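You operate a simulated robot arm through the tools that you are given. There is no shell and no other tool. Be economical: measure what you need, move in short steps, check, and stop when the job is done.

You run a simulated two-armed robot. Do the job below in one go: nothing can be reset, and whatever is moved stays where it is left.

JOB
Pick up the green oil can with one hand, pass it to the other hand and put it on the steel hood stand top. Set down upright: green oil can.
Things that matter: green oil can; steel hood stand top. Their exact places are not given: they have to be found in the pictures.

The check looks at the end state, three seconds after you hand in, the way a careful person would. Anything else that was tipped, shoved, dropped, spilled or broken makes it a failure.

ROBOT AND FRAMES
Two 7-joint arms with two-finger parallel grippers on one trunk, on a base that drives. Base frame: it is fixed to the floor where the robot stands at the start and does not move with it; the origin is under the middle of the robot, x ahead of it, y to its left, z up. Lengths are in mm, angles in degrees, forces in N, time in s.
The left shoulder is at the start at [50, 187, 999], the right one opposite. With the tool pointing down near the work surface each hand reaches from about 100 to 640 mm from the robot's upright axis, wherever it stands, measured 20 degrees to its own side. Places, roughly: steel hood stand top [600, -1200, 800]. Payload 3.43 kg a hand.
Tool frame (each hand has its own): the origin (TCP) lies between the finger pads and is the grasp point; the fingertips stand 30 mm ahead of it; z points along the fingers, y is the line along which they close. The gripper opens to 94 mm. The fingers are 28 mm wide and 10 mm thick; the gripper's body (50 by 96 mm) begins 55 mm behind the TCP.
Orientation is that of the tool frame in the base frame, as a unit quaternion [w, x, y, z]. With the fingers straight down and closing along the base's y, the tool's x points along the base's -x, its y along +y and its z along -z.

CONTROLS
- The arms move only by the tool move_arm. It takes "left_rows", "right_rows" or both (then of equal length, played together; a hand with none holds still); each is a list of rows, each a list of 3 entries, a list of its own where there are three numbers: the turn, a rotation vector about the tool's x, y, z in rad, then the shift along the tool's x, y, z in mm, then the closure, from 0 (fully open) to 1 (shut). In form: [[[rx, ry, rz], [dx, dy, dz], grip], ...]. A call has 1 to 20 rows; each row is the pose to reach, as a shift and turn from the pose commanded when the call began, along the tool's axes at that moment. Each row takes 0.2 s and may step no farther than 50 mm and 8.6 degrees from the row before; otherwise, or with a gripper value out of range, the whole call is refused. Where a pose cannot be reached the arm comes as near as it can. A force on the tool above 40 N (or 10 N above the force at the start of the call, whichever is more), or a blocked arm, ends the call early, and 0.2 s more pass. The fingers move at their own pace (about 153 mm/s each) and stop on an object; they squeeze with about 39 N. The grip force told is the motor's: it shows also when the fingers shut on nothing. Time passes only in rows, and 0.2 s behind the last, so rows that repeat a pose let the fingers close. It gives the time, the measured TCP pose, the force on the tool (base axes), the opening and the grip force at its end, in the units of the frame above (readings bear some noise), with the torque about the TCP (base axes, N m) and any sound that the robot's microphone picked up.
- Cameras (640 x 400 px; columns grow to the right, rows downward): "scene" is now at [148.5, 7.4, 1208.7]; the picture's right is [0.07, -1.00, 0.00], its down [-0.10, -0.01, -0.99] and it looks along [0.99, 0.07, -0.10] (base axes); focal length 218 px, centre (320, 200). "left" rides on the left gripper at [76, -14, -103] in its tool frame; the picture's right is [0.18, 0.98, 0.00], its down [-0.75, 0.14, -0.64] and it looks along [-0.63, 0.12, 0.77] (tool axes); focal length 243 px, centre (320, 200). "right" rides on the right gripper at [76, 14, -102] in its tool frame; the picture's right is [-0.18, 0.98, 0.00], its down [-0.75, -0.14, -0.64] and it looks along [-0.63, -0.12, 0.77] (tool axes); focal length 243 px, centre (320, 200).
- grab_frame(camera): a new picture of that camera. No time passes.
- slide_trunk(by): slides the trunk up (or, below 0, down) by that many mm; the arms and the scene camera ride with it, the base frame stays. It gives what a move gives, with no picture.
- drive_base(legs): drives the robot by 1 to 6 legs, each [ahead, left, turn to the left] in mm, mm and degrees, along the robot's own axes; the way and the turn of a leg run together, so that a leg with both is an arc; at most 1500 mm and 180 degrees a leg. The arms and the cameras ride along, it lands a little off, and it stops where it bumps. It gives what a move gives.
- head_to(pan, tilt): turns the head with the scene camera to pan (to the left, within 80 degrees either way) and tilt (down, from -29 to 69), counted from straight ahead of the robot. It gives what a move gives.
- point_at(camera, pixels): for up to 12 pixels [column, row] of the newest picture of that camera ("zoom" is the newest enlarged one), the place [x, y, z] in the base frame of the surface seen there, good to about 2 mm. No time passes.
- enlarge(camera, box): a new picture of the part [left, top, right, bottom] of that camera's present view, enlarged. No time passes.
- hand_in(): hands the job in; it is judged then, once.

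Keep the steps short. Do not move on a guess: measure, check each grasp and each placing, and mend mistakes. In all there are 80 turns and 78 pictures (those below and enlarged ones count). Leave the grippers open and the arms clear of the work at the hand-in unless told otherwise, and finish with a single line.

The tools are called as a command line: name --argument value ..., lists and objects as JSON in quotes. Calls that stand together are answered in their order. move_arm: Moves the arms, as the interface text tells. Its arguments: {"type":"object","properties":{"left_rows":{"type":"array"},"right_rows":{"type":"array"}},"required":[]} The other tools are called the same way: slide_trunk (by) slides the trunk up or down; drive_base (legs) drives the base; head_to (pan, tilt) turns the head that bears the scene camera; grab_frame (camera) takes a picture; point_at (camera, pixels) gives the place of the surface under pixels of a picture; enlarge (camera, box) takes an enlarged picture of a part of a camera's view; hand_in () hands the job in.

At the start:

```text
time: 0.0
left_tcp_pos: [333.5, 227.3, 1207.1]
left_ee_rot: [0.001, 0.0, 1.0, 0.0]
left_wrist_force: [0.1, 0.3, -0.3]
left_moment: [0.02, 0.02, 0.01]
left_gripper_width: 94.1
left_grasp_force: 0.0
right_tcp_pos: [387.7, -112.6, 1126.0]
right_ee_rot: [0.0, 0.0, 1.0, 0.0]
right_wrist_force: [0.0, 0.0, -0.6]
right_moment: [-0.03, 0.01, -0.03]
right_gripper_width: 94.0
right_grasp_force: 0.0
trunk travel left (down, up): [-215.0, 217.0]
robot x, y, heading: [-1.6, 1.1, -0.1]
head pan, tilt: [4.1, 5.7]
```

scene: 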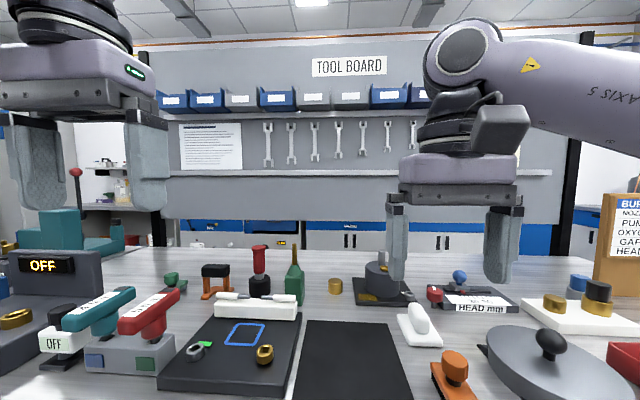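
right: 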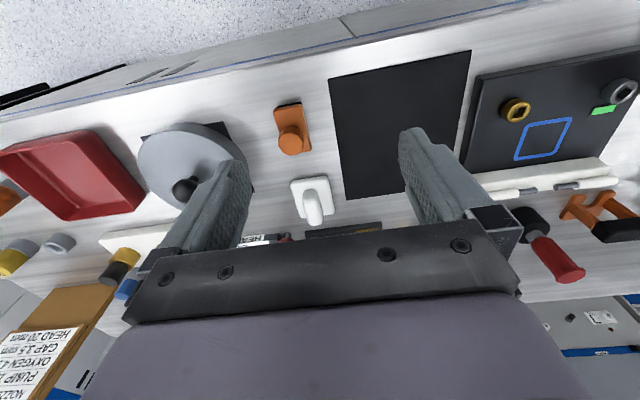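
left: 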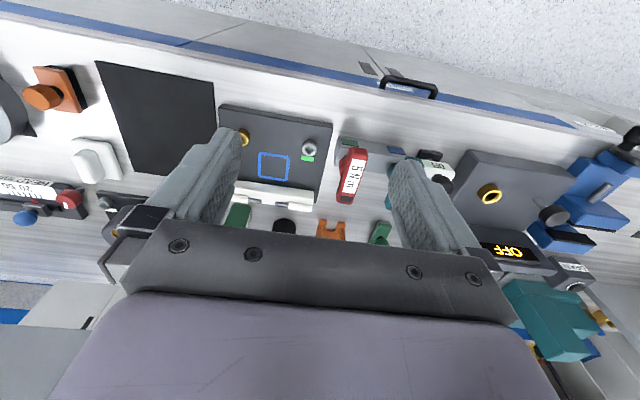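

The green item at about (294,280) in the scene picture looks like the oil can. I'll enlarge it to check, then measure it.

enlarge --camera "scene" --box '[180, 220, 380, 345]'

point_at --camera "scene" --pixels '[[294, 252], [294, 270], [294, 285], [289, 285], [301, 285], [294, 301], [260, 255], [260, 290], [336, 286], [312, 300], [255, 308], [215, 275]]'

```text
3.20 times, centred on (280, 282) of scene
```

zoom: 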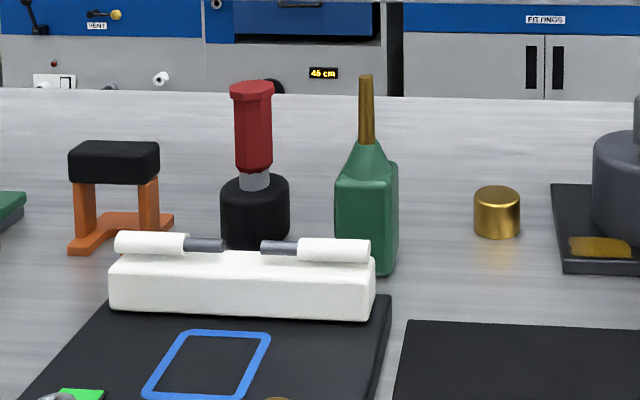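

```text
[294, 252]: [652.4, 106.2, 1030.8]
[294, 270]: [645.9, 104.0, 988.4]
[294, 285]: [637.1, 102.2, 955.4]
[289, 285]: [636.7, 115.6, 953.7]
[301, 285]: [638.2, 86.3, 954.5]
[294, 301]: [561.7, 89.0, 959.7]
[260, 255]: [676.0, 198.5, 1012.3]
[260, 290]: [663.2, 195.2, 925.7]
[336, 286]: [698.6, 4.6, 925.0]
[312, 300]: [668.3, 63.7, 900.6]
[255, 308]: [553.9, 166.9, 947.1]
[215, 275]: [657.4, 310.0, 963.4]
```

The can stands near x 640–670, y 100. Next I'll look to the right for the stand.

head_to --pan -65 --tilt 20

grab_frame --camera "scene"

```text
time: 1.4
left_tcp_pos: [334.3, 226.5, 1208.1]
left_ee_rot: [0.0, 0.0, 1.0, -0.001]
left_wrist_force: [0.1, -0.3, 0.2]
left_moment: [-0.02, 0.03, 0.02]
left_gripper_width: 94.0
left_grasp_force: 0.1
right_tcp_pos: [388.0, -114.6, 1127.0]
right_ee_rot: [0.001, 0.0, 1.0, 0.0]
right_wrist_force: [0.3, 0.3, 1.1]
right_moment: [0.02, 0.0, 0.02]
right_gripper_width: 94.1
right_grasp_force: 0.0
trunk travel left (down, up): [-215.0, 217.0]
robot x, y, heading: [2.5, 1.3, 0.1]
head pan, tilt: [-65.0, 20.0]
```

```text
73 pictures are left
```

scene: 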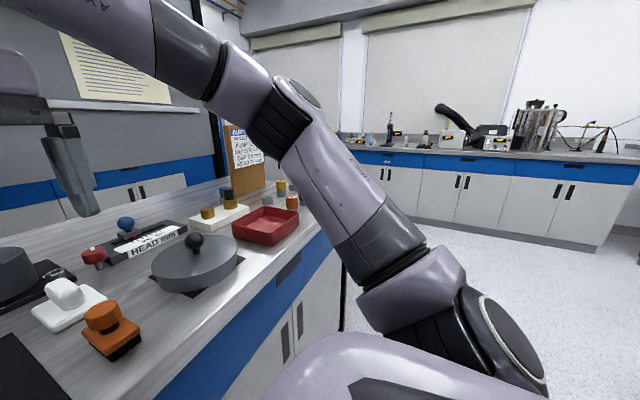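

The right arm hides the stand from here. I'll deal with the can first: head forward and down to measure the can and the bench edge.

head_to --pan 5 --tilt 35

grab_frame --camera "scene"

enlarge --camera "scene" --box '[240, 70, 400, 170]'

```text
time: 2.8
left_tcp_pos: [334.1, 225.8, 1208.5]
left_ee_rot: [0.0, -0.001, 1.0, -0.001]
left_wrist_force: [-0.5, 0.4, 0.2]
left_moment: [0.04, 0.02, 0.05]
left_gripper_width: 94.2
left_grasp_force: 0.0
right_tcp_pos: [386.9, -114.0, 1127.1]
right_ee_rot: [0.0, 0.0, 1.0, 0.0]
right_wrist_force: [-0.5, 0.2, -0.4]
right_moment: [0.03, 0.0, 0.01]
right_gripper_width: 94.0
right_grasp_force: 0.0
trunk travel left (down, up): [-215.0, 217.0]
robot x, y, heading: [0.0, 0.6, -0.3]
head pan, tilt: [5.0, 35.0]
```

```text
72 pictures are left
```

scene: 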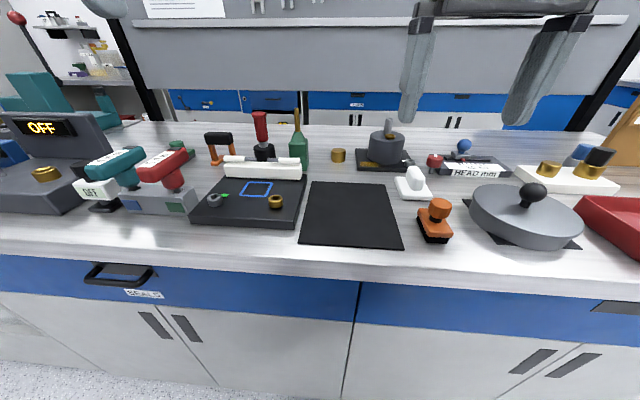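

```text
4.00 times, centred on (320, 120) of scene
```

zoom: 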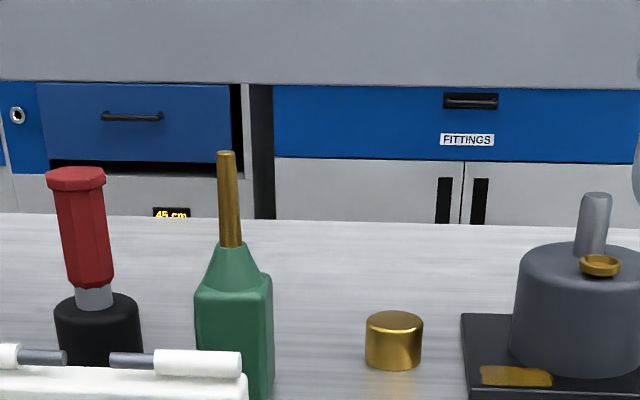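

point_at --camera "zoom" --pixels '[[226, 155], [228, 200], [231, 240], [234, 270], [205, 310], [235, 310], [258, 295], [262, 380], [271, 340], [250, 391]]'

point_at --camera "scene" --pixels '[[340, 275], [260, 262], [100, 270], [122, 270], [250, 160]]'

```text
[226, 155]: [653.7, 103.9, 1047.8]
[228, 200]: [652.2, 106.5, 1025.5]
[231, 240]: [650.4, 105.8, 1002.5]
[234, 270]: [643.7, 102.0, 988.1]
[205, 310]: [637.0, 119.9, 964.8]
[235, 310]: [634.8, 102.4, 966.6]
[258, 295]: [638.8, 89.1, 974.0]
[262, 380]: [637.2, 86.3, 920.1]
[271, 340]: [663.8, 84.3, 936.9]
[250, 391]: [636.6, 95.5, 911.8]
```

```text
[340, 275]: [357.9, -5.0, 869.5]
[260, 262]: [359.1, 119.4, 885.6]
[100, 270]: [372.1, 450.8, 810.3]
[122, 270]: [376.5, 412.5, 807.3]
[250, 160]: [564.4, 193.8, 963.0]
```

The can is centred at about (654,104) and its body is about 36 mm wide. The body runs z 900–975 and the spout z 1003–1049. The bench edge is at x≈358. My plan is to take the spout from above with the left hand and give the body to the right hand. I'll drive ahead 100 mm for reach.

drive_base --legs '[[100, 0, 0]]'

```text
time: 4.0
left_tcp_pos: [389.0, 226.8, 1207.5]
left_ee_rot: [-0.001, -0.001, 1.0, -0.001]
left_wrist_force: [0.5, -0.4, -0.6]
left_moment: [0.01, 0.01, 0.0]
left_gripper_width: 94.1
left_grasp_force: 0.0
right_tcp_pos: [445.1, -112.8, 1126.9]
right_ee_rot: [0.0, 0.0, 1.0, 0.0]
right_wrist_force: [-0.3, 0.4, -0.1]
right_moment: [0.01, 0.0, -0.01]
right_gripper_width: 93.9
right_grasp_force: 0.1
trunk travel left (down, up): [-215.0, 217.0]
robot x, y, heading: [58.1, 1.2, -0.0]
head pan, tilt: [5.0, 35.0]
stopped in leg 1: the robot was blocked; the commanded pose is now the measured one
```

The base stopped against the bench at x=58, and the can is still in reach at about 605 mm. I'll move the left hand over the spout and stop with the tips at about z 1080.

move_arm --left_rows '[[[0, 0, 0], [-33, -15.4, 0], 0.2], [[0, 0, 0], [-66, -30.8, 0], 0.2], [[0, 0, 0], [-99, -46, 0], 0.2], [[0, 0, 0], [-132, -61.5, 10], 0.2], [[0, 0, 0], [-165, -77, 30], 0.2], [[0, 0, 0], [-198, -92, 50], 0.2], [[0, 0, 0], [-231, -107.5, 75], 0.2], [[0, 0, 0], [-265, -123, 97], 0.2], [[0, 0, 0], [-265, -123, 97], 0.2]]'

grab_frame --camera "left"

grab_frame --camera "scene"

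```text
time: 6.0
left_tcp_pos: [599.4, 102.7, 1086.3]
left_ee_rot: [0.0, -0.001, 1.0, -0.001]
left_wrist_force: [-0.4, 0.3, -0.9]
left_moment: [-0.03, -0.03, -0.01]
left_gripper_width: 75.2
left_grasp_force: 0.0
left hand out of reach, approached as far as the arm can: row 4, 5, 6, 7, 8, 9
right_tcp_pos: [443.7, -113.4, 1127.5]
right_ee_rot: [0.0, 0.0, 1.0, -0.001]
right_wrist_force: [-0.7, 0.5, 0.2]
right_moment: [-0.03, -0.02, -0.05]
right_gripper_width: 94.0
right_grasp_force: 0.1
trunk travel left (down, up): [-215.0, 217.0]
robot x, y, heading: [55.3, -1.7, -0.2]
head pan, tilt: [5.0, 35.0]
```

```text
70 pictures are left
```

left: 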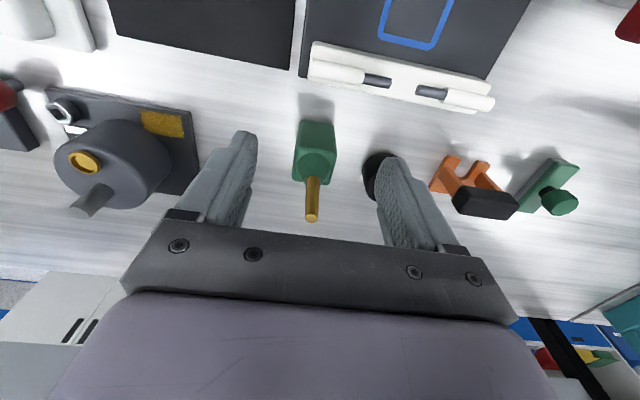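

```text
69 pictures are left
```

scene: 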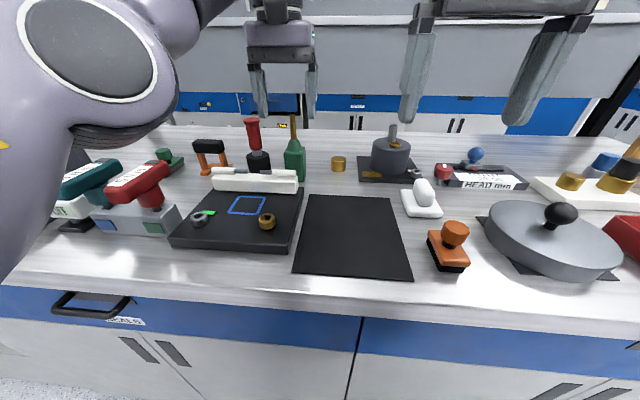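

The left arm stops short at x=599, because its wrist is too high above the shoulder. Raising the trunk 170 mm will give better geometry.

slide_trunk --by 170

```text
time: 7.9
left_tcp_pos: [599.5, 101.7, 1257.4]
left_ee_rot: [0.0, 0.0, 1.0, -0.001]
left_wrist_force: [-1.1, -0.1, 0.0]
left_moment: [0.02, -0.02, -0.01]
left_gripper_width: 75.0
left_grasp_force: 0.2
right_tcp_pos: [444.0, -113.4, 1296.8]
right_ee_rot: [0.0, 0.001, 1.0, 0.001]
right_wrist_force: [-0.2, 0.4, 0.3]
right_moment: [-0.01, 0.01, -0.05]
right_gripper_width: 93.9
right_grasp_force: 0.0
trunk travel left (down, up): [-385.0, 47.0]
robot x, y, heading: [58.1, 0.7, 0.1]
head pan, tilt: [5.0, 35.0]
```

Next I go straight down 165 mm, then forward 55 mm, keeping the tips above the spout top.

move_arm --left_rows '[[[0, 0, 0], [0, 0, 42], 0.2], [[0, 0, 0], [0, 0, 84], 0.2], [[0, 0, 0], [0, 0, 126], 0.2], [[0, 0, 0], [0, 0, 160], 0.2], [[0, 0, 0], [-28, 1, 160], 0.2], [[0, 0, 0], [-55, 2, 160], 0.2], [[0, 0, 0], [-55, 2, 160], 0.2]]'

grab_frame --camera "left"

```text
time: 9.5
left_tcp_pos: [654.9, 102.2, 1097.5]
left_ee_rot: [-0.001, 0.0, 1.0, -0.001]
left_wrist_force: [-0.2, 0.3, 1.0]
left_moment: [0.01, 0.01, -0.03]
left_gripper_width: 75.0
left_grasp_force: 0.1
right_tcp_pos: [444.0, -113.4, 1297.1]
right_ee_rot: [0.001, 0.001, 1.0, 0.0]
right_wrist_force: [0.3, -0.8, 0.0]
right_moment: [0.01, 0.01, 0.03]
right_gripper_width: 93.9
right_grasp_force: 0.1
trunk travel left (down, up): [-385.0, 47.0]
robot x, y, heading: [54.6, 2.4, 0.1]
head pan, tilt: [5.0, 35.0]
```

```text
68 pictures are left
```

left: 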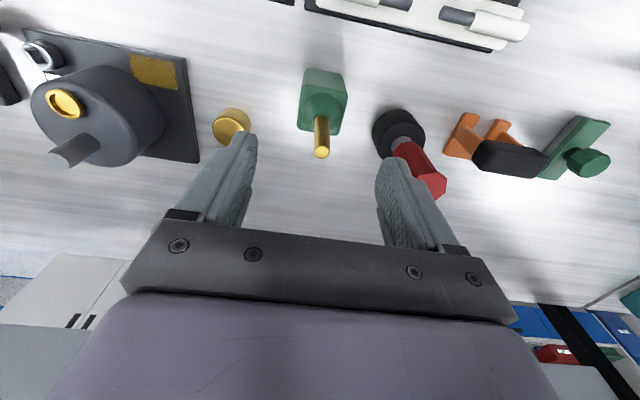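

I'll check where the spout tip is, at (321,152), relative to the hand.

point_at --camera "left" --pixels '[[321, 152], [321, 135], [318, 122], [430, 185], [405, 150]]'

```text
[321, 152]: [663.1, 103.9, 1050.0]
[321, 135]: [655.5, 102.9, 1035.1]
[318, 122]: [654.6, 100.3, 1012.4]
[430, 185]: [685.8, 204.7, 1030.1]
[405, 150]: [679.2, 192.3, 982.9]
```

The spout is centred at about (657,104). I'll go down to z 1033 and close.

move_arm --left_rows '[[[0, 0, 0], [-2, 1.5, 32], 0.2], [[0, 0, 0], [-2, 1.5, 64], 0.2], [[0, 0, 0], [-2, 1.5, 64], 0.2], [[0, 0, 0], [-2, 1.5, 64], 0.6], [[0, 0, 0], [-2, 1.5, 64], 1], [[0, 0, 0], [-2, 1.5, 64], 1], [[0, 0, 0], [-2, 1.5, 64], 1]]'

grab_frame --camera "left"

```text
time: 11.1
left_tcp_pos: [659.8, 103.8, 1034.2]
left_ee_rot: [-0.001, -0.001, 1.0, -0.001]
left_wrist_force: [0.0, -0.3, 0.5]
left_moment: [0.01, 0.02, -0.01]
left_gripper_width: 12.2
left_grasp_force: 38.3
right_tcp_pos: [443.4, -112.1, 1296.4]
right_ee_rot: [0.0, 0.0, 1.0, 0.001]
right_wrist_force: [-0.6, -0.1, -0.6]
right_moment: [0.0, -0.03, 0.03]
right_gripper_width: 94.2
right_grasp_force: 0.2
trunk travel left (down, up): [-385.0, 47.0]
robot x, y, heading: [55.8, 0.4, -0.3]
head pan, tilt: [5.0, 35.0]
```

```text
67 pictures are left
```

left: 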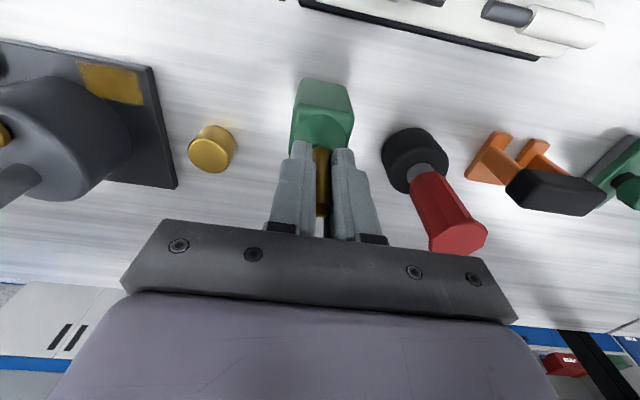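

The fingers hold the spout (12 mm opening, 38 N). I'll lift straight up 160 mm.

move_arm --left_rows '[[[0, 0, 0], [0, 0, -15], 1], [[0, 0, 0], [0, 0, -40], 1], [[0, 0, 0], [0, 0, -70], 1], [[0, 0, 0], [0, 0, -100], 1], [[0, 0, 0], [0, 0, -130], 1], [[0, 0, 0], [0, 0, -150], 1], [[0, 0, 0], [0, 0, -150], 1]]'

grab_frame --camera "left"

```text
time: 12.7
left_tcp_pos: [643.6, 114.1, 1167.2]
left_ee_rot: [-0.001, 0.0, 1.0, -0.001]
left_wrist_force: [0.1, -0.1, -1.7]
left_moment: [0.0, -0.02, 0.02]
left_gripper_width: 12.4
left_grasp_force: 38.9
left hand out of reach, approached as far as the arm can: row 4, 5, 6, 7
right_tcp_pos: [444.1, -113.0, 1297.1]
right_ee_rot: [0.0, 0.0, 1.0, 0.0]
right_wrist_force: [0.5, -0.2, -0.4]
right_moment: [-0.01, 0.0, 0.01]
right_gripper_width: 94.2
right_grasp_force: 0.0
trunk travel left (down, up): [-385.0, 47.0]
robot x, y, heading: [56.6, 2.5, 0.0]
head pan, tilt: [5.0, 35.0]
```

```text
66 pictures are left
```

left: 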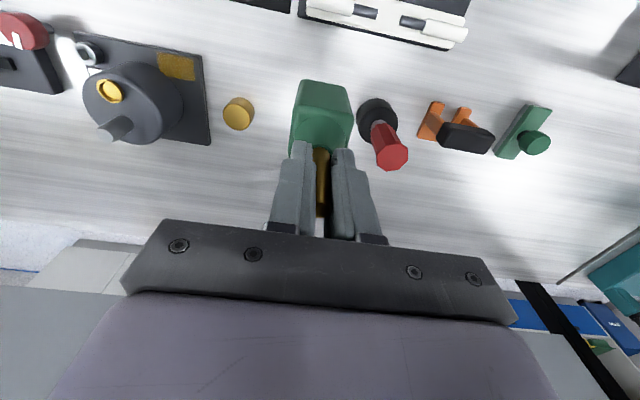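

The can is up, with a weight of about 1.7 N and its bottom near z 1033. I'll pull the left hand back. At the same time the right hand moves low and to the right, pitched to 35° below horizontal, ready to take the body.

move_arm --left_rows '[[[0, 0, 0], [22, 0, -4], 1], [[0, 0, 0], [44, 0, -8], 1], [[0, 0, 0], [66, 0, -12], 1], [[0, 0, 0], [88, 0, -16], 1], [[0, 0, 0], [110, 0, -20], 1], [[0, 0, 0], [132, 0, -24], 1], [[0, 0, 0], [154, 0, -28], 1], [[0, 0, 0], [154, 0, -28], 1]]' --right_rows '[[[0, -0.137, 0], [15, -11, 27], 0], [[0, -0.274, 0], [30, -22, 54], 0], [[0, -0.411, 0], [45, -33, 81], 0], [[0, -0.548, 0], [60, -44, 108], 0], [[0, -0.685, 0], [75, -55, 135], 0], [[0, -0.822, 0], [90, -66, 162], 0], [[0, -0.96, 0], [104, -77, 187], 0], [[0, -0.96, 0], [104, -77, 187], 0]]'

grab_frame --camera "scene"

```text
time: 14.5
left_tcp_pos: [614.8, 88.4, 1220.5]
left_ee_rot: [0.0, -0.001, 1.0, -0.001]
left_wrist_force: [0.4, -0.4, -2.3]
left_moment: [-0.02, 0.03, 0.03]
left_gripper_width: 11.9
left_grasp_force: 39.5
left hand out of reach, approached as far as the arm can: row 1, 2, 3, 4, 5, 6, 7, 8
right_tcp_pos: [416.2, -135.4, 1165.4]
right_ee_rot: [0.462, 0.001, 0.887, 0.0]
right_wrist_force: [0.5, -0.2, 0.0]
right_moment: [-0.02, 0.01, -0.02]
right_gripper_width: 94.2
right_grasp_force: 0.0
right hand out of reach, approached as far as the arm can: row 6, 7, 8
trunk travel left (down, up): [-385.0, 47.0]
robot x, y, heading: [58.2, 0.8, -0.1]
head pan, tilt: [5.0, 35.0]
```

```text
65 pictures are left
```

scene: 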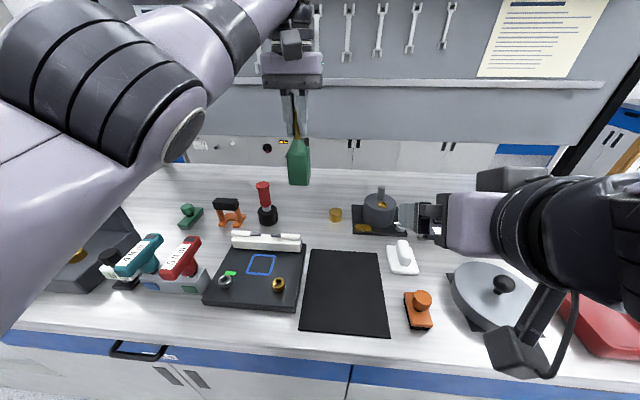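

Both hands stopped part of the way. The can still hangs upright from the left hand. I'll try a small left retreat to see how the arm responds.

move_arm --left_rows '[[[0, 0, 0], [20, 0, 10], 1], [[0, 0, 0], [40, 0, 20], 1], [[0, 0, 0], [60, 0, 30], 1], [[0, 0, 0], [80, 0, 40], 1], [[0, 0, 0], [80, 0, 40], 1]]'

```text
time: 15.7
left_tcp_pos: [608.2, 62.6, 1215.8]
left_ee_rot: [-0.001, -0.001, 1.0, 0.0]
left_wrist_force: [-0.7, -0.7, -1.6]
left_moment: [0.0, -0.02, 0.01]
left_gripper_width: 12.4
left_grasp_force: 39.4
left hand out of reach, approached as far as the arm can: row 1, 2, 3, 4, 5
right_tcp_pos: [416.2, -135.4, 1166.1]
right_ee_rot: [0.462, 0.001, 0.887, 0.0]
right_wrist_force: [-0.2, -0.3, 0.2]
right_moment: [-0.02, -0.01, 0.0]
right_gripper_width: 94.2
right_grasp_force: 0.0
trunk travel left (down, up): [-385.0, 47.0]
robot x, y, heading: [53.6, -0.2, 0.4]
head pan, tilt: [5.0, 35.0]
```

The arm's posture seems stuck near a joint limit. I'll try going to the left and down a little, towards poses it reached before.

move_arm --left_rows '[[[0, 0, 0], [0, 20, 15], 1], [[0, 0, 0], [0, 40, 30], 1], [[0, 0, 0], [0, 60, 45], 1], [[0, 0, 0], [15, 80, 60], 1], [[0, 0, 0], [30, 100, 60], 1], [[0, 0, 0], [30, 100, 60], 1]]'

grab_frame --camera "scene"

```text
time: 17.1
left_tcp_pos: [636.2, 142.4, 1205.9]
left_ee_rot: [-0.001, -0.001, 1.0, 0.0]
left_wrist_force: [-0.2, -0.3, -1.5]
left_moment: [0.04, 0.0, -0.02]
left_gripper_width: 12.2
left_grasp_force: 39.1
left hand out of reach, approached as far as the arm can: row 1, 2, 3, 4, 5, 6
right_tcp_pos: [416.1, -136.6, 1166.0]
right_ee_rot: [0.462, 0.0, 0.887, 0.001]
right_wrist_force: [0.2, -0.6, -0.3]
right_moment: [0.01, 0.0, -0.02]
right_gripper_width: 93.9
right_grasp_force: 0.1
trunk travel left (down, up): [-385.0, 47.0]
robot x, y, heading: [55.8, 4.9, -0.1]
head pan, tilt: [5.0, 35.0]
```

```text
64 pictures are left
```

scene: 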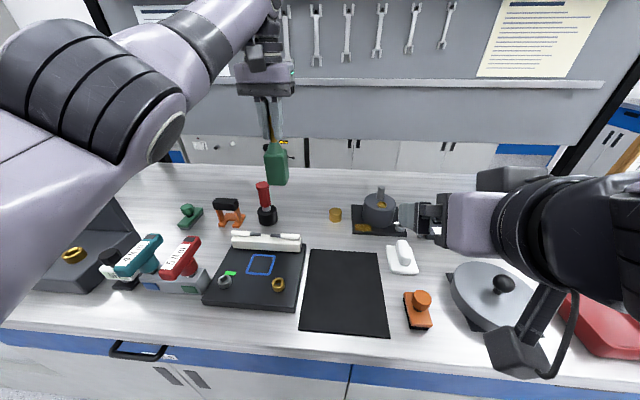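

The arm looks nearly straight and stuck there. A small trunk slide earlier re-anchored the commanded pose, so I'll do that again (−20 mm) and then move.

slide_trunk --by -20

move_arm --left_rows '[[[0, 0, 0], [10, 0, 10], 1], [[0, 0, 0], [20, 0, 20], 1], [[0, 0, 0], [30, 0, 30], 1], [[0, 0, 0], [40, 0, 40], 1], [[0, 0, 0], [40, 0, 40], 1]]'

```text
time: 17.8
left_tcp_pos: [635.6, 142.2, 1186.3]
left_ee_rot: [-0.001, -0.001, 1.0, -0.001]
left_wrist_force: [-0.2, 0.0, -1.1]
left_moment: [-0.01, 0.0, 0.02]
left_gripper_width: 12.3
left_grasp_force: 38.9
right_tcp_pos: [415.7, -134.8, 1145.9]
right_ee_rot: [0.461, 0.0, 0.887, 0.0]
right_wrist_force: [-0.2, -0.5, 0.1]
right_moment: [-0.01, 0.03, -0.03]
right_gripper_width: 94.0
right_grasp_force: 0.1
trunk travel left (down, up): [-365.0, 67.0]
robot x, y, heading: [57.5, -4.7, 0.2]
head pan, tilt: [5.0, 35.0]
```

```text
time: 19.0
left_tcp_pos: [640.4, 138.1, 1172.6]
left_ee_rot: [-0.001, -0.001, 1.0, 0.0]
left_wrist_force: [-0.1, 0.3, -1.7]
left_moment: [-0.03, -0.01, 0.02]
left_gripper_width: 12.3
left_grasp_force: 38.5
left hand out of reach, approached as far as the arm can: row 1, 2, 3, 4, 5
right_tcp_pos: [416.8, -133.9, 1145.4]
right_ee_rot: [0.462, 0.0, 0.887, 0.0]
right_wrist_force: [-0.3, 0.1, 0.0]
right_moment: [-0.01, -0.06, -0.01]
right_gripper_width: 94.0
right_grasp_force: 0.0
trunk travel left (down, up): [-365.0, 67.0]
robot x, y, heading: [55.6, 4.6, -0.1]
head pan, tilt: [5.0, 35.0]
```

It slides along the limit of its reach. A larger straight-down step draws the wrist inward and should bend the elbow. The space below is free, since the can came from there.

move_arm --left_rows '[[[0, 0, 0], [0, 0, 45], 1], [[0, 0, 0], [0, 0, 85], 1], [[0, 0, 0], [0, 0, 85], 1], [[0, 0, 0], [15, -10, 85], 1], [[0, 0, 0], [15, -10, 85], 1]]'

```text
time: 20.2
left_tcp_pos: [659.2, 125.5, 1103.1]
left_ee_rot: [-0.002, -0.001, 1.0, 0.001]
left_wrist_force: [-0.5, -0.5, -0.8]
left_moment: [0.01, -0.01, 0.03]
left_gripper_width: 12.6
left_grasp_force: 39.1
left hand out of reach, approached as far as the arm can: row 1, 2, 3, 4, 5
right_tcp_pos: [416.5, -134.9, 1146.2]
right_ee_rot: [0.462, 0.0, 0.887, -0.001]
right_wrist_force: [0.9, -0.6, 0.1]
right_moment: [-0.02, 0.03, 0.05]
right_gripper_width: 94.2
right_grasp_force: 0.1
trunk travel left (down, up): [-365.0, 67.0]
robot x, y, heading: [54.8, -1.5, 0.3]
head pan, tilt: [5.0, 35.0]
```

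It is still at the limit, with the arm straight. I'll raise the trunk 60 mm for clearance. Then I'll command a purely radial inward pull and hold it over many rows, so the solver has time to bend the elbow.

slide_trunk --by 60

move_arm --left_rows '[[[0, 0, 0], [40, 5, 11], 1], [[0, 0, 0], [80, 9, 22], 1], [[0, 0, 0], [96, 11, 27], 1], [[0, 0, 0], [96, 11, 27], 1], [[0, 0, 0], [96, 11, 27], 1], [[0, 0, 0], [96, 11, 27], 1], [[0, 0, 0], [96, 11, 27], 1], [[0, 0, 0], [96, 11, 27], 1], [[0, 0, 0], [96, 11, 27], 1], [[0, 0, 0], [96, 11, 27], 1], [[0, 0, 0], [96, 11, 27], 1], [[0, 0, 0], [96, 11, 27], 1], [[0, 0, 0], [96, 11, 27], 1], [[0, 0, 0], [96, 11, 27], 1]]'

```text
time: 21.2
left_tcp_pos: [659.9, 126.9, 1163.3]
left_ee_rot: [-0.001, -0.001, 1.0, 0.0]
left_wrist_force: [-0.1, 0.5, -1.4]
left_moment: [-0.02, 0.0, 0.05]
left_gripper_width: 12.1
left_grasp_force: 38.9
right_tcp_pos: [416.1, -135.2, 1206.4]
right_ee_rot: [0.461, 0.0, 0.887, 0.0]
right_wrist_force: [0.3, 0.3, -0.1]
right_moment: [0.01, -0.01, 0.04]
right_gripper_width: 94.1
right_grasp_force: 0.1
trunk travel left (down, up): [-425.0, 7.0]
robot x, y, heading: [55.1, -0.6, 0.0]
head pan, tilt: [5.0, 35.0]
```

```text
time: 24.2
left_tcp_pos: [660.8, 125.5, 1164.3]
left_ee_rot: [-0.002, -0.001, 1.0, 0.0]
left_wrist_force: [-0.1, -0.2, -2.1]
left_moment: [0.02, -0.02, 0.02]
left_gripper_width: 12.0
left_grasp_force: 39.1
left hand out of reach, approached as far as the arm can: row 1, 2, 3, 4, 5, 6, 7, 8, 9, 10, 11, 12, 13, 14
right_tcp_pos: [417.0, -134.3, 1205.4]
right_ee_rot: [0.462, 0.0, 0.887, 0.001]
right_wrist_force: [-0.6, -1.0, -0.1]
right_moment: [0.01, -0.03, 0.0]
right_gripper_width: 94.0
right_grasp_force: 0.1
trunk travel left (down, up): [-425.0, 7.0]
robot x, y, heading: [57.6, -0.1, 0.2]
head pan, tilt: [5.0, 35.0]
```

It is still locked. I'll try a sideways and inward pull to the right. First I check the height of the grey motor's rod, at (381,190), which I would pass near.

grab_frame --camera "scene"

point_at --camera "scene" --pixels '[[382, 210], [381, 205], [265, 205]]'

```text
63 pictures are left
```

scene: 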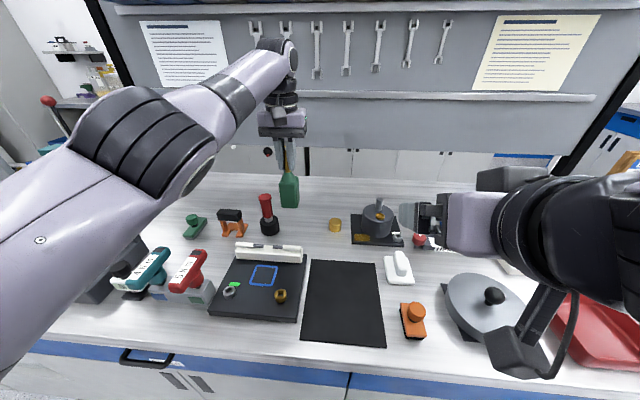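

```text
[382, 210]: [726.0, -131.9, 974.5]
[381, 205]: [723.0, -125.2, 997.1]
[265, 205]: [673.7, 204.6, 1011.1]
```

The motor's rod tops out at about z 1000 near y −128, so the way is clear. I'll pull sideways and inward.

move_arm --left_rows '[[[0, 0, 0], [15, -40, 5], 1], [[0, 0, 0], [30, -80, 10], 1], [[0, 0, 0], [55, -110, 20], 1], [[0, 0, 0], [80, -110, 30], 1], [[0, 0, 0], [100, -110, 30], 1], [[0, 0, 0], [100, -110, 30], 1]]'

```text
time: 25.8
left_tcp_pos: [634.7, 36.6, 1156.5]
left_ee_rot: [-0.002, -0.027, 1.0, -0.011]
left_wrist_force: [0.0, 1.0, -1.0]
left_moment: [0.01, 0.02, 0.0]
left_gripper_width: 12.0
left_grasp_force: 38.8
left hand out of reach, approached as far as the arm can: row 1, 2, 3, 4, 5, 6
right_tcp_pos: [416.2, -136.3, 1205.9]
right_ee_rot: [0.462, 0.0, 0.887, 0.0]
right_wrist_force: [0.2, -0.2, 0.1]
right_moment: [0.01, 0.0, -0.02]
right_gripper_width: 93.8
right_grasp_force: 0.0
trunk travel left (down, up): [-425.0, 7.0]
robot x, y, heading: [59.6, -0.2, 0.2]
head pan, tilt: [5.0, 35.0]
stopped in row 6 (left hand): the arm was blocked; the commanded pose is now the measured one
```

The call ended "blocked" and the commanded pose is now the measured one. I'll look before going on.

grab_frame --camera "scene"

move_arm --left_rows '[[[0, 0, 0], [20, 5, 5], 1], [[0, 0, 0], [40, 10, 10], 1], [[0, 0, 0], [60, 15, 15], 1], [[0, 0, 0], [60, 15, 15], 1]]'

```text
62 pictures are left
```

scene: 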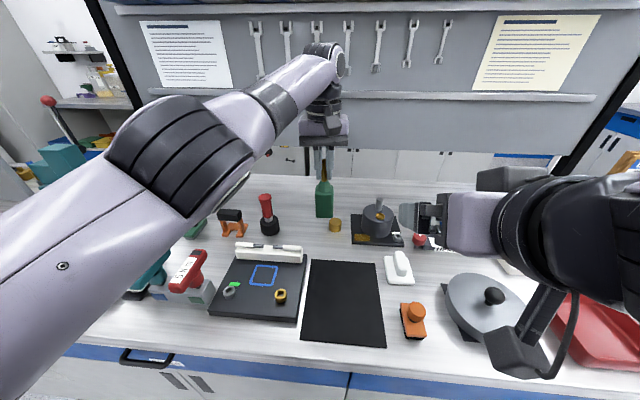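

```text
time: 26.8
left_tcp_pos: [634.3, 33.6, 1156.9]
left_ee_rot: [-0.002, -0.035, 0.999, -0.013]
left_wrist_force: [-0.2, 0.1, -1.2]
left_moment: [-0.01, 0.0, 0.02]
left_gripper_width: 12.2
left_grasp_force: 38.9
left hand out of reach, approached as far as the arm can: row 1, 2, 3, 4
right_tcp_pos: [417.0, -135.3, 1205.7]
right_ee_rot: [0.462, 0.0, 0.887, 0.0]
right_wrist_force: [-0.1, -0.3, 0.3]
right_moment: [0.01, -0.01, -0.01]
right_gripper_width: 93.9
right_grasp_force: 0.1
trunk travel left (down, up): [-425.0, 7.0]
robot x, y, heading: [51.5, 4.5, 0.2]
head pan, tilt: [5.0, 35.0]
```

The left arm is nearly straight, but it holds the can well at about (634,34), with the body at z 1023–1098. I'll bring the right hand to the can instead. First it goes forward and down, staying to the right, with a pitch of 28°.

move_arm --right_rows '[[[0, -0.03, 0], [11, 11, 39], 0], [[0, -0.06, 0], [22, 27, 78], 0], [[0, -0.09, 0], [33, 41, 117], 0], [[0, -0.12, 0], [43, 55, 156], 0], [[0, -0.12, 0], [43, 55, 156], 0]]'

grab_frame --camera "right"

grab_frame --camera "scene"

```text
time: 28.0
left_tcp_pos: [634.8, 34.3, 1157.6]
left_ee_rot: [-0.002, -0.034, 0.999, -0.013]
left_wrist_force: [0.4, -0.2, -1.7]
left_moment: [0.02, -0.04, -0.04]
left_gripper_width: 12.2
left_grasp_force: 39.3
right_tcp_pos: [521.0, -79.6, 1083.0]
right_ee_rot: [0.514, 0.001, 0.858, -0.001]
right_wrist_force: [-0.1, 0.2, 0.7]
right_moment: [-0.04, 0.02, -0.02]
right_gripper_width: 94.2
right_grasp_force: 0.0
trunk travel left (down, up): [-425.0, 7.0]
robot x, y, heading: [54.2, 1.9, 0.1]
head pan, tilt: [5.0, 35.0]
```

```text
61 pictures are left
```

right: 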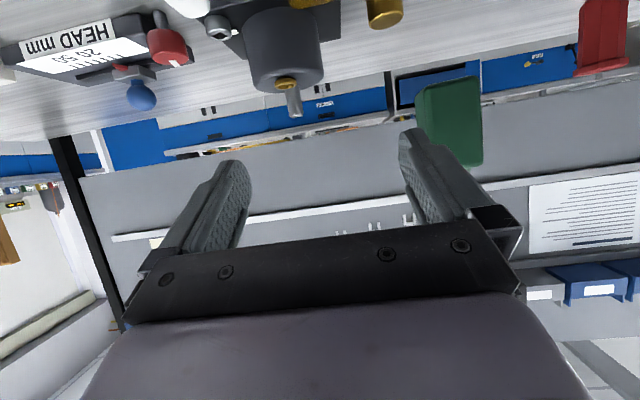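

```text
60 pictures are left
```

scene: 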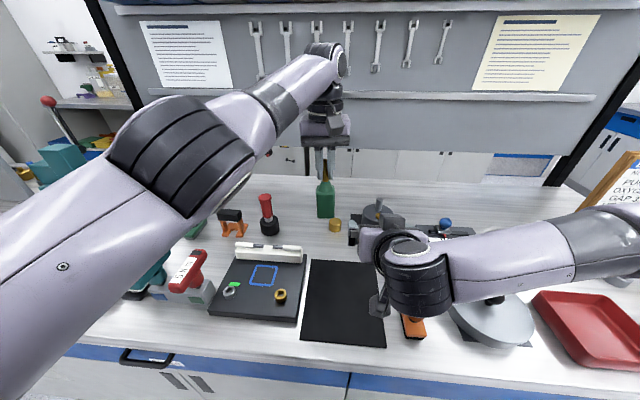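

The right hand moves as told. I'll measure the can from both views.

point_at --camera "right" --pixels '[[430, 105], [428, 125], [450, 120], [474, 120], [450, 90], [450, 150]]'

point_at --camera "scene" --pixels '[[320, 205], [325, 205], [331, 205], [325, 216], [325, 190]]'

```text
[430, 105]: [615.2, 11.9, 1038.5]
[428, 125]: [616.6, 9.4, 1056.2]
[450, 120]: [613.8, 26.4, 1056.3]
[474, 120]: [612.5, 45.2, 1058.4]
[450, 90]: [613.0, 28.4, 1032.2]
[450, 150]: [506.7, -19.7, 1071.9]
```

```text
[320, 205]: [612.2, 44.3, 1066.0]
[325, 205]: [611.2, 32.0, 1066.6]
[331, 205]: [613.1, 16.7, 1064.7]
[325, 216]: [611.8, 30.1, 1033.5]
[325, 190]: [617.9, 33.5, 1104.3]
```

The can's body is centred at about (632,30), turned about 5°. I'll bring the right hand in line in front of it at x≈530.

move_arm --right_rows '[[[-0.023, 0, -0.013], [4, 37, 5], 0], [[-0.046, 0, -0.025], [7, 74, 11], 0], [[-0.07, 0, -0.038], [10.7, 110, 16], 0], [[-0.07, 0, -0.038], [10.7, 110, 16], 0]]'

grab_frame --camera "right"

grab_frame --camera "left"

grab_frame --camera "scene"

```text
time: 29.0
left_tcp_pos: [634.7, 34.1, 1158.0]
left_ee_rot: [0.0, -0.035, 0.999, -0.012]
left_wrist_force: [0.0, 0.2, -2.4]
left_moment: [-0.01, -0.01, 0.01]
left_gripper_width: 12.0
left_grasp_force: 39.0
right_tcp_pos: [529.6, 29.1, 1065.0]
right_ee_rot: [0.514, -0.034, 0.857, 0.02]
right_wrist_force: [-0.8, 0.3, -0.4]
right_moment: [0.02, 0.01, -0.02]
right_gripper_width: 94.1
right_grasp_force: 0.1
trunk travel left (down, up): [-425.0, 7.0]
robot x, y, heading: [56.1, -1.7, -0.0]
head pan, tilt: [5.0, 35.0]
```

```text
59 pictures are left
```

right: 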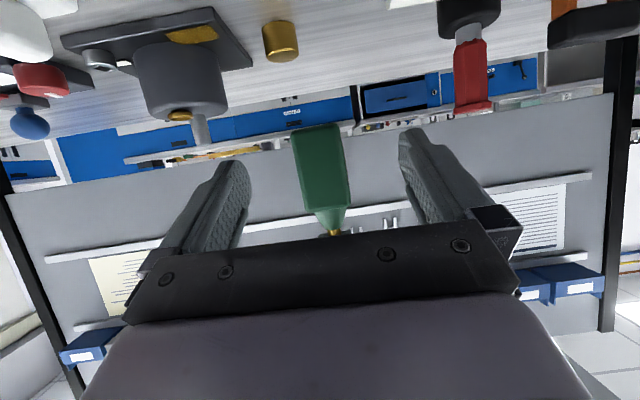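

```text
58 pictures are left
```

left: 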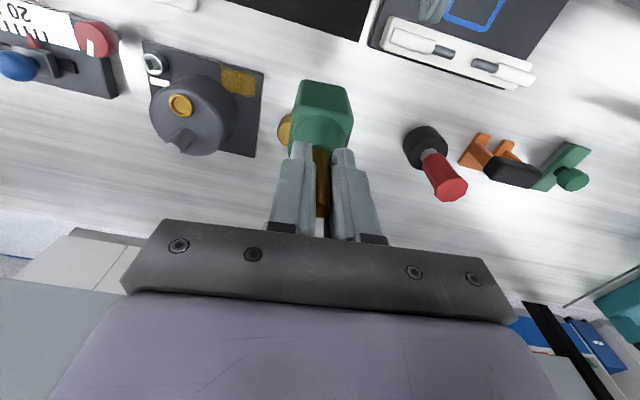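

```text
57 pictures are left
```

scene: 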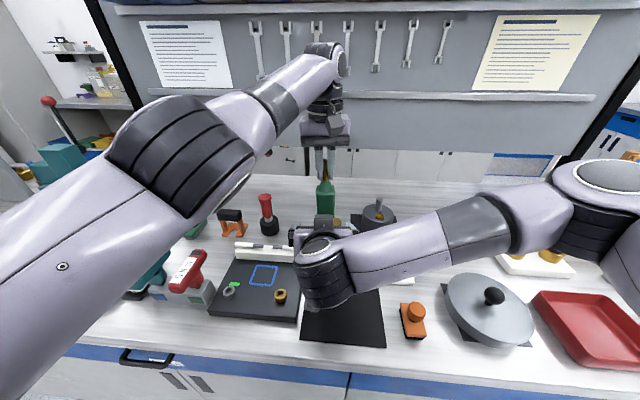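

Well aligned. I'll go forward about 102 mm with the fingers open and then check.

move_arm --right_rows '[[[0, 0, 0], [-16, -2, 30], 0], [[0, 0, 0], [-32, -4.5, 60], 0], [[0, 0, 0], [-49, -7, 89], 0], [[0, 0, 0], [-49, -7, 89], 0]]'

grab_frame --camera "right"

```text
time: 30.0
left_tcp_pos: [634.3, 34.0, 1157.1]
left_ee_rot: [-0.001, -0.035, 0.999, -0.012]
left_wrist_force: [0.4, 0.2, -1.9]
left_moment: [-0.01, -0.02, 0.01]
left_gripper_width: 12.1
left_grasp_force: 38.6
right_tcp_pos: [631.4, 32.2, 1061.7]
right_ee_rot: [0.513, -0.034, 0.858, 0.02]
right_wrist_force: [0.5, 0.8, 1.2]
right_moment: [0.03, -0.03, -0.06]
right_gripper_width: 93.9
right_grasp_force: 0.1
trunk travel left (down, up): [-425.0, 7.0]
robot x, y, heading: [56.7, -0.0, 0.1]
head pan, tilt: [5.0, 35.0]
```

```text
56 pictures are left
```

right: 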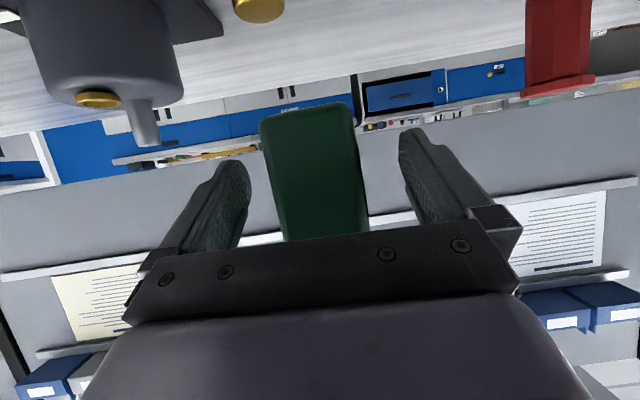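

The can is between the right fingers. I'll close.

move_arm --right_rows '[[[0, 0, 0], [0, 0, 0], 0.45], [[0, 0, 0], [0, 0, 0], 0.6], [[0, 0, 0], [0, 0, 0], 1], [[0, 0, 0], [0, 0, 0], 1], [[0, 0, 0], [0, 0, 0], 1]]'

grab_frame --camera "right"

```text
time: 31.2
left_tcp_pos: [635.1, 33.8, 1156.8]
left_ee_rot: [0.0, -0.035, 0.999, -0.012]
left_wrist_force: [-1.2, -2.8, 0.4]
left_moment: [0.05, 0.16, -0.02]
left_gripper_width: 12.4
left_grasp_force: 38.7
right_tcp_pos: [631.3, 32.5, 1062.0]
right_ee_rot: [0.513, -0.034, 0.857, 0.02]
right_wrist_force: [0.5, 2.6, 0.4]
right_moment: [-0.27, -0.05, 0.0]
right_gripper_width: 48.4
right_grasp_force: 39.1
trunk travel left (down, up): [-425.0, 7.0]
robot x, y, heading: [54.5, -1.5, -0.1]
head pan, tilt: [5.0, 35.0]
```

```text
55 pictures are left
```

right: 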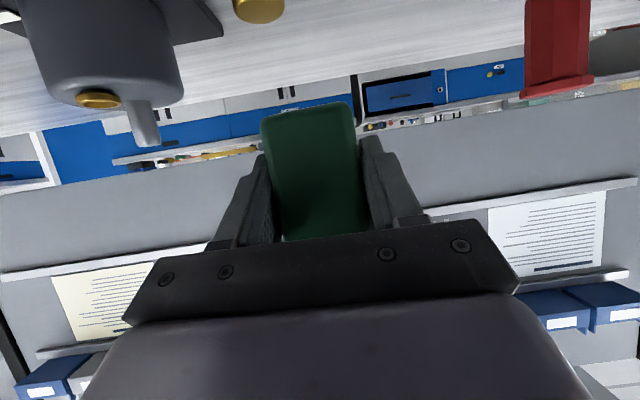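

The opening reads 48 mm, a bit wider than I expected. I'll look closely at the contact before releasing the left hand.

enlarge --camera "right" --box '[200, 80, 440, 250]'

enlarge --camera "scene" --box '[260, 130, 400, 230]'

```text
2.35 times, centred on (320, 165) of right
```

zoom: 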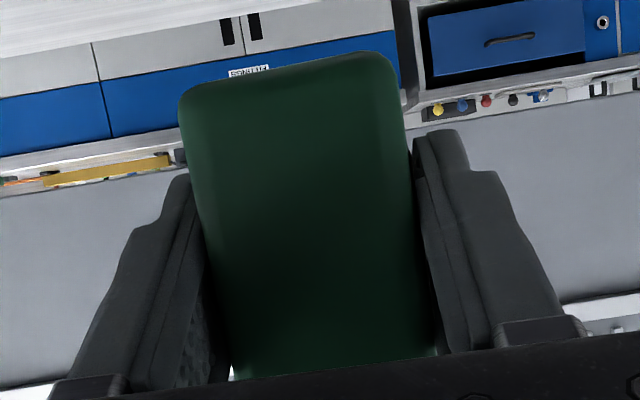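

```text
4.00 times, centred on (330, 180) of scene
```

zoom: 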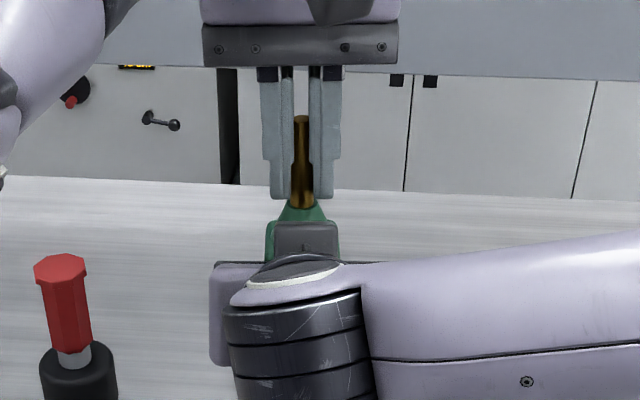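

The grip is flush and the can is upright. I'll open the left hand, then lower the right hand and can 60 mm out of it.

move_arm --left_rows '[[[0, 0, 0], [0, 0, 0], 0.8], [[0, 0, 0], [0, 0, 0], 0.5], [[0, 0, 0], [0, 0, 0], 0.5]]'

move_arm --right_rows '[[[0, 0, 0], [18, 0, 9.5], 1], [[0, 0, 0], [35, 0, 19], 1], [[0, 0, 0], [53, 0, 28], 1], [[0, 0, 0], [53, 0, 28], 1]]'

grab_frame --camera "scene"

grab_frame --camera "right"

```text
time: 32.0
left_tcp_pos: [634.0, 35.4, 1157.0]
left_ee_rot: [-0.001, -0.034, 0.999, -0.013]
left_wrist_force: [-0.7, -0.3, -0.6]
left_moment: [-0.01, 0.04, 0.02]
left_gripper_width: 47.1
left_grasp_force: 0.0
right_tcp_pos: [631.1, 31.9, 1062.6]
right_ee_rot: [0.513, -0.034, 0.857, 0.021]
right_wrist_force: [-0.4, 0.2, -0.1]
right_moment: [-0.01, 0.01, -0.01]
right_gripper_width: 48.0
right_grasp_force: 39.0
trunk travel left (down, up): [-425.0, 7.0]
robot x, y, heading: [55.6, -4.0, -0.1]
head pan, tilt: [5.0, 35.0]
```

```text
time: 33.0
left_tcp_pos: [633.9, 33.9, 1157.7]
left_ee_rot: [0.0, -0.035, 0.999, -0.012]
left_wrist_force: [-0.6, 0.4, 0.3]
left_moment: [0.0, 0.01, -0.01]
left_gripper_width: 46.8
left_grasp_force: 0.0
right_tcp_pos: [631.2, 31.3, 1004.0]
right_ee_rot: [0.514, -0.035, 0.857, 0.021]
right_wrist_force: [-0.1, 0.1, -0.6]
right_moment: [-0.02, 0.01, 0.0]
right_gripper_width: 48.1
right_grasp_force: 38.3
trunk travel left (down, up): [-425.0, 7.0]
robot x, y, heading: [59.1, 2.4, 0.1]
head pan, tilt: [5.0, 35.0]
```

```text
52 pictures are left
```

scene: 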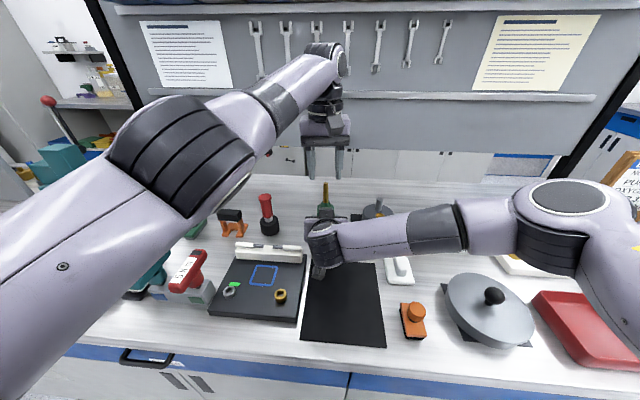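

```text
51 pictures are left
```

right: 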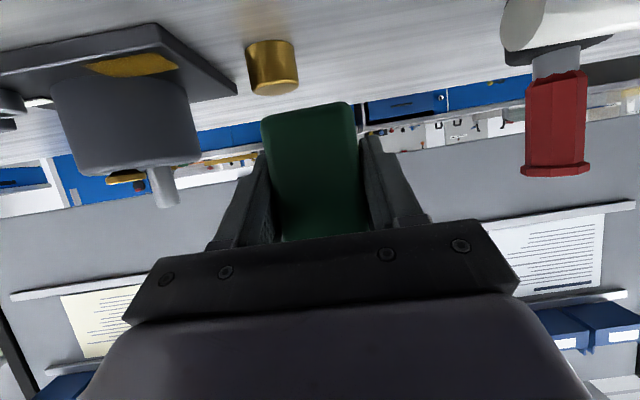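

The right hand now holds the can alone. I'll draw it back and to the right, slightly up.

move_arm --right_rows '[[[0, 0, 0], [7, -17, -34], 1], [[0, 0, 0], [15, -35, -67], 1], [[0, 0, 0], [25, -52, -100], 1], [[0, 0, 0], [34, -70, -133], 1], [[0, 0, 0], [43.6, -87, -166.6], 1], [[0, 0, 0], [43.6, -87, -166.6], 1]]'

move_arm --left_rows '[[[0, 0, 0], [0, 50, -30], 0.5], [[0, 0, 0], [30, 90, -50], 0.5], [[0, 0, 0], [60, 130, -70], 0.5], [[0, 0, 0], [90, 170, -90], 0.5], [[0, 0, 0], [120, 200, -90], 0.5], [[0, 0, 0], [120, 200, -90], 0.5]]'

```text
time: 34.4
left_tcp_pos: [634.5, 34.3, 1156.9]
left_ee_rot: [-0.001, -0.036, 0.999, -0.012]
left_wrist_force: [-0.8, -0.3, 0.8]
left_moment: [0.01, -0.02, -0.03]
left_gripper_width: 47.1
left_grasp_force: 0.0
right_tcp_pos: [472.1, -71.4, 1045.3]
right_ee_rot: [0.514, -0.034, 0.857, 0.02]
right_wrist_force: [-0.2, 0.7, -0.3]
right_moment: [0.0, 0.0, 0.0]
right_gripper_width: 48.0
right_grasp_force: 38.3
trunk travel left (down, up): [-425.0, 7.0]
robot x, y, heading: [54.9, 1.5, 0.1]
head pan, tilt: [5.0, 35.0]
```

```text
refused: row 1 steps farther than a row can; nothing moved
```

move_arm --left_rows '[[[0, 0, 0], [0, 30, -20], 0.5], [[0, 0, 0], [25, 60, -35], 0.5], [[0, 0, 0], [50, 90, -50], 0.5], [[0, 0, 0], [75, 120, -65], 0.5], [[0, 0, 0], [100, 150, -80], 0.5], [[0, 0, 0], [125, 180, -80], 0.5], [[0, 0, 0], [125, 180, -80], 0.5]]'

```text
time: 36.0
left_tcp_pos: [633.8, 172.1, 1262.5]
left_ee_rot: [0.0, -0.024, 1.0, -0.009]
left_wrist_force: [0.1, -0.3, -0.2]
left_moment: [0.0, 0.03, 0.0]
left_gripper_width: 47.0
left_grasp_force: 0.2
left hand out of reach, approached as far as the arm can: row 1, 2, 3, 4, 5, 6, 7
right_tcp_pos: [472.2, -70.9, 1045.2]
right_ee_rot: [0.513, -0.034, 0.858, 0.02]
right_wrist_force: [-0.1, 1.5, 0.1]
right_moment: [0.02, 0.01, -0.01]
right_gripper_width: 47.8
right_grasp_force: 39.4
trunk travel left (down, up): [-425.0, 7.0]
robot x, y, heading: [55.4, -1.3, -0.1]
head pan, tilt: [5.0, 35.0]
```

The left hand is high and clear. I'll try once more to unlock it: re-anchor with a small trunk slide, then move straight down as worked the first time.

slide_trunk --by -20

move_arm --left_rows '[[[0, 0, 0], [0, 0, 48], 0.5], [[0, 0, 0], [0, 0, 96], 0.5], [[0, 0, 0], [0, 0, 96], 0.5]]'

```text
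time: 36.6
left_tcp_pos: [634.2, 171.2, 1242.3]
left_ee_rot: [0.0, -0.023, 1.0, -0.01]
left_wrist_force: [-0.4, 0.6, -0.8]
left_moment: [-0.02, 0.0, -0.01]
left_gripper_width: 47.2
left_grasp_force: 0.1
right_tcp_pos: [472.8, -71.6, 1025.5]
right_ee_rot: [0.513, -0.033, 0.857, 0.019]
right_wrist_force: [-0.4, 0.0, -0.2]
right_moment: [0.0, 0.0, 0.03]
right_gripper_width: 47.8
right_grasp_force: 39.0
trunk travel left (down, up): [-405.0, 27.0]
robot x, y, heading: [54.8, -3.5, -0.2]
head pan, tilt: [5.0, 35.0]
```

```text
time: 37.4
left_tcp_pos: [655.3, 166.2, 1186.0]
left_ee_rot: [0.0, -0.024, 1.0, -0.01]
left_wrist_force: [-0.2, 0.2, 0.0]
left_moment: [-0.02, -0.02, 0.02]
left_gripper_width: 46.7
left_grasp_force: 0.0
left hand out of reach, approached as far as the arm can: row 1, 2, 3
right_tcp_pos: [472.0, -71.5, 1025.1]
right_ee_rot: [0.513, -0.034, 0.857, 0.02]
right_wrist_force: [0.1, -0.7, 1.0]
right_moment: [0.0, 0.04, -0.01]
right_gripper_width: 48.0
right_grasp_force: 39.0
trunk travel left (down, up): [-405.0, 27.0]
robot x, y, heading: [57.6, 2.7, -0.1]
head pan, tilt: [5.0, 35.0]
```

Still straight. I'll fold it out of the way by sliding it upward, letting the tool pitch with it.

move_arm --left_rows '[[[0, -0.1, 0], [0, 0, -45], 0.5], [[0, -0.2, 0], [10, 5, -90], 0.5], [[0, -0.3, 0], [25, 10, -135], 0.5], [[0, -0.4, 0], [45, 15, -175], 0.5], [[0, -0.5, 0], [65, 20, -215], 0.5], [[0, -0.6, 0], [90, 25, -250], 0.5], [[0, -0.6, 0], [120, 30, -285], 0.5], [[0, -0.6, 0], [150, 35, -320], 0.5], [[0, -0.6, 0], [150, 35, -320], 0.5]]'

grab_frame --camera "scene"

```text
time: 39.4
left_tcp_pos: [498.5, 209.6, 1507.0]
left_ee_rot: [0.297, -0.027, 0.954, -0.005]
left_wrist_force: [-1.0, 0.9, 0.1]
left_moment: [-0.04, -0.05, 0.01]
left_gripper_width: 47.1
left_grasp_force: 0.0
left hand out of reach, approached as far as the arm can: row 2, 3, 4, 5, 6, 7, 8
right_tcp_pos: [469.1, -68.4, 1025.4]
right_ee_rot: [0.516, -0.036, 0.856, 0.02]
right_wrist_force: [-1.2, 1.3, -0.6]
right_moment: [0.01, 0.01, 0.01]
right_gripper_width: 48.1
right_grasp_force: 39.0
trunk travel left (down, up): [-405.0, 27.0]
robot x, y, heading: [55.1, 0.7, 0.2]
head pan, tilt: [5.0, 35.0]
```

```text
50 pictures are left
```

scene: 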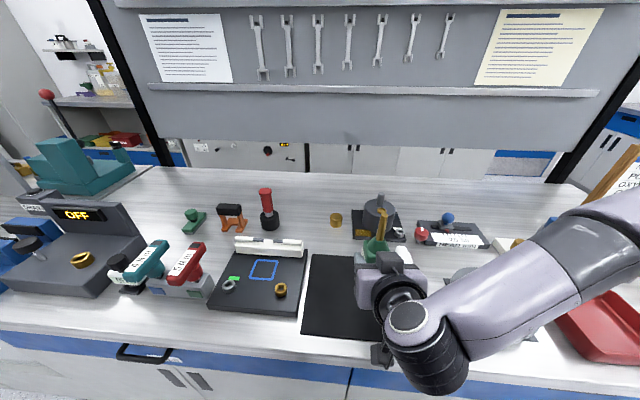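

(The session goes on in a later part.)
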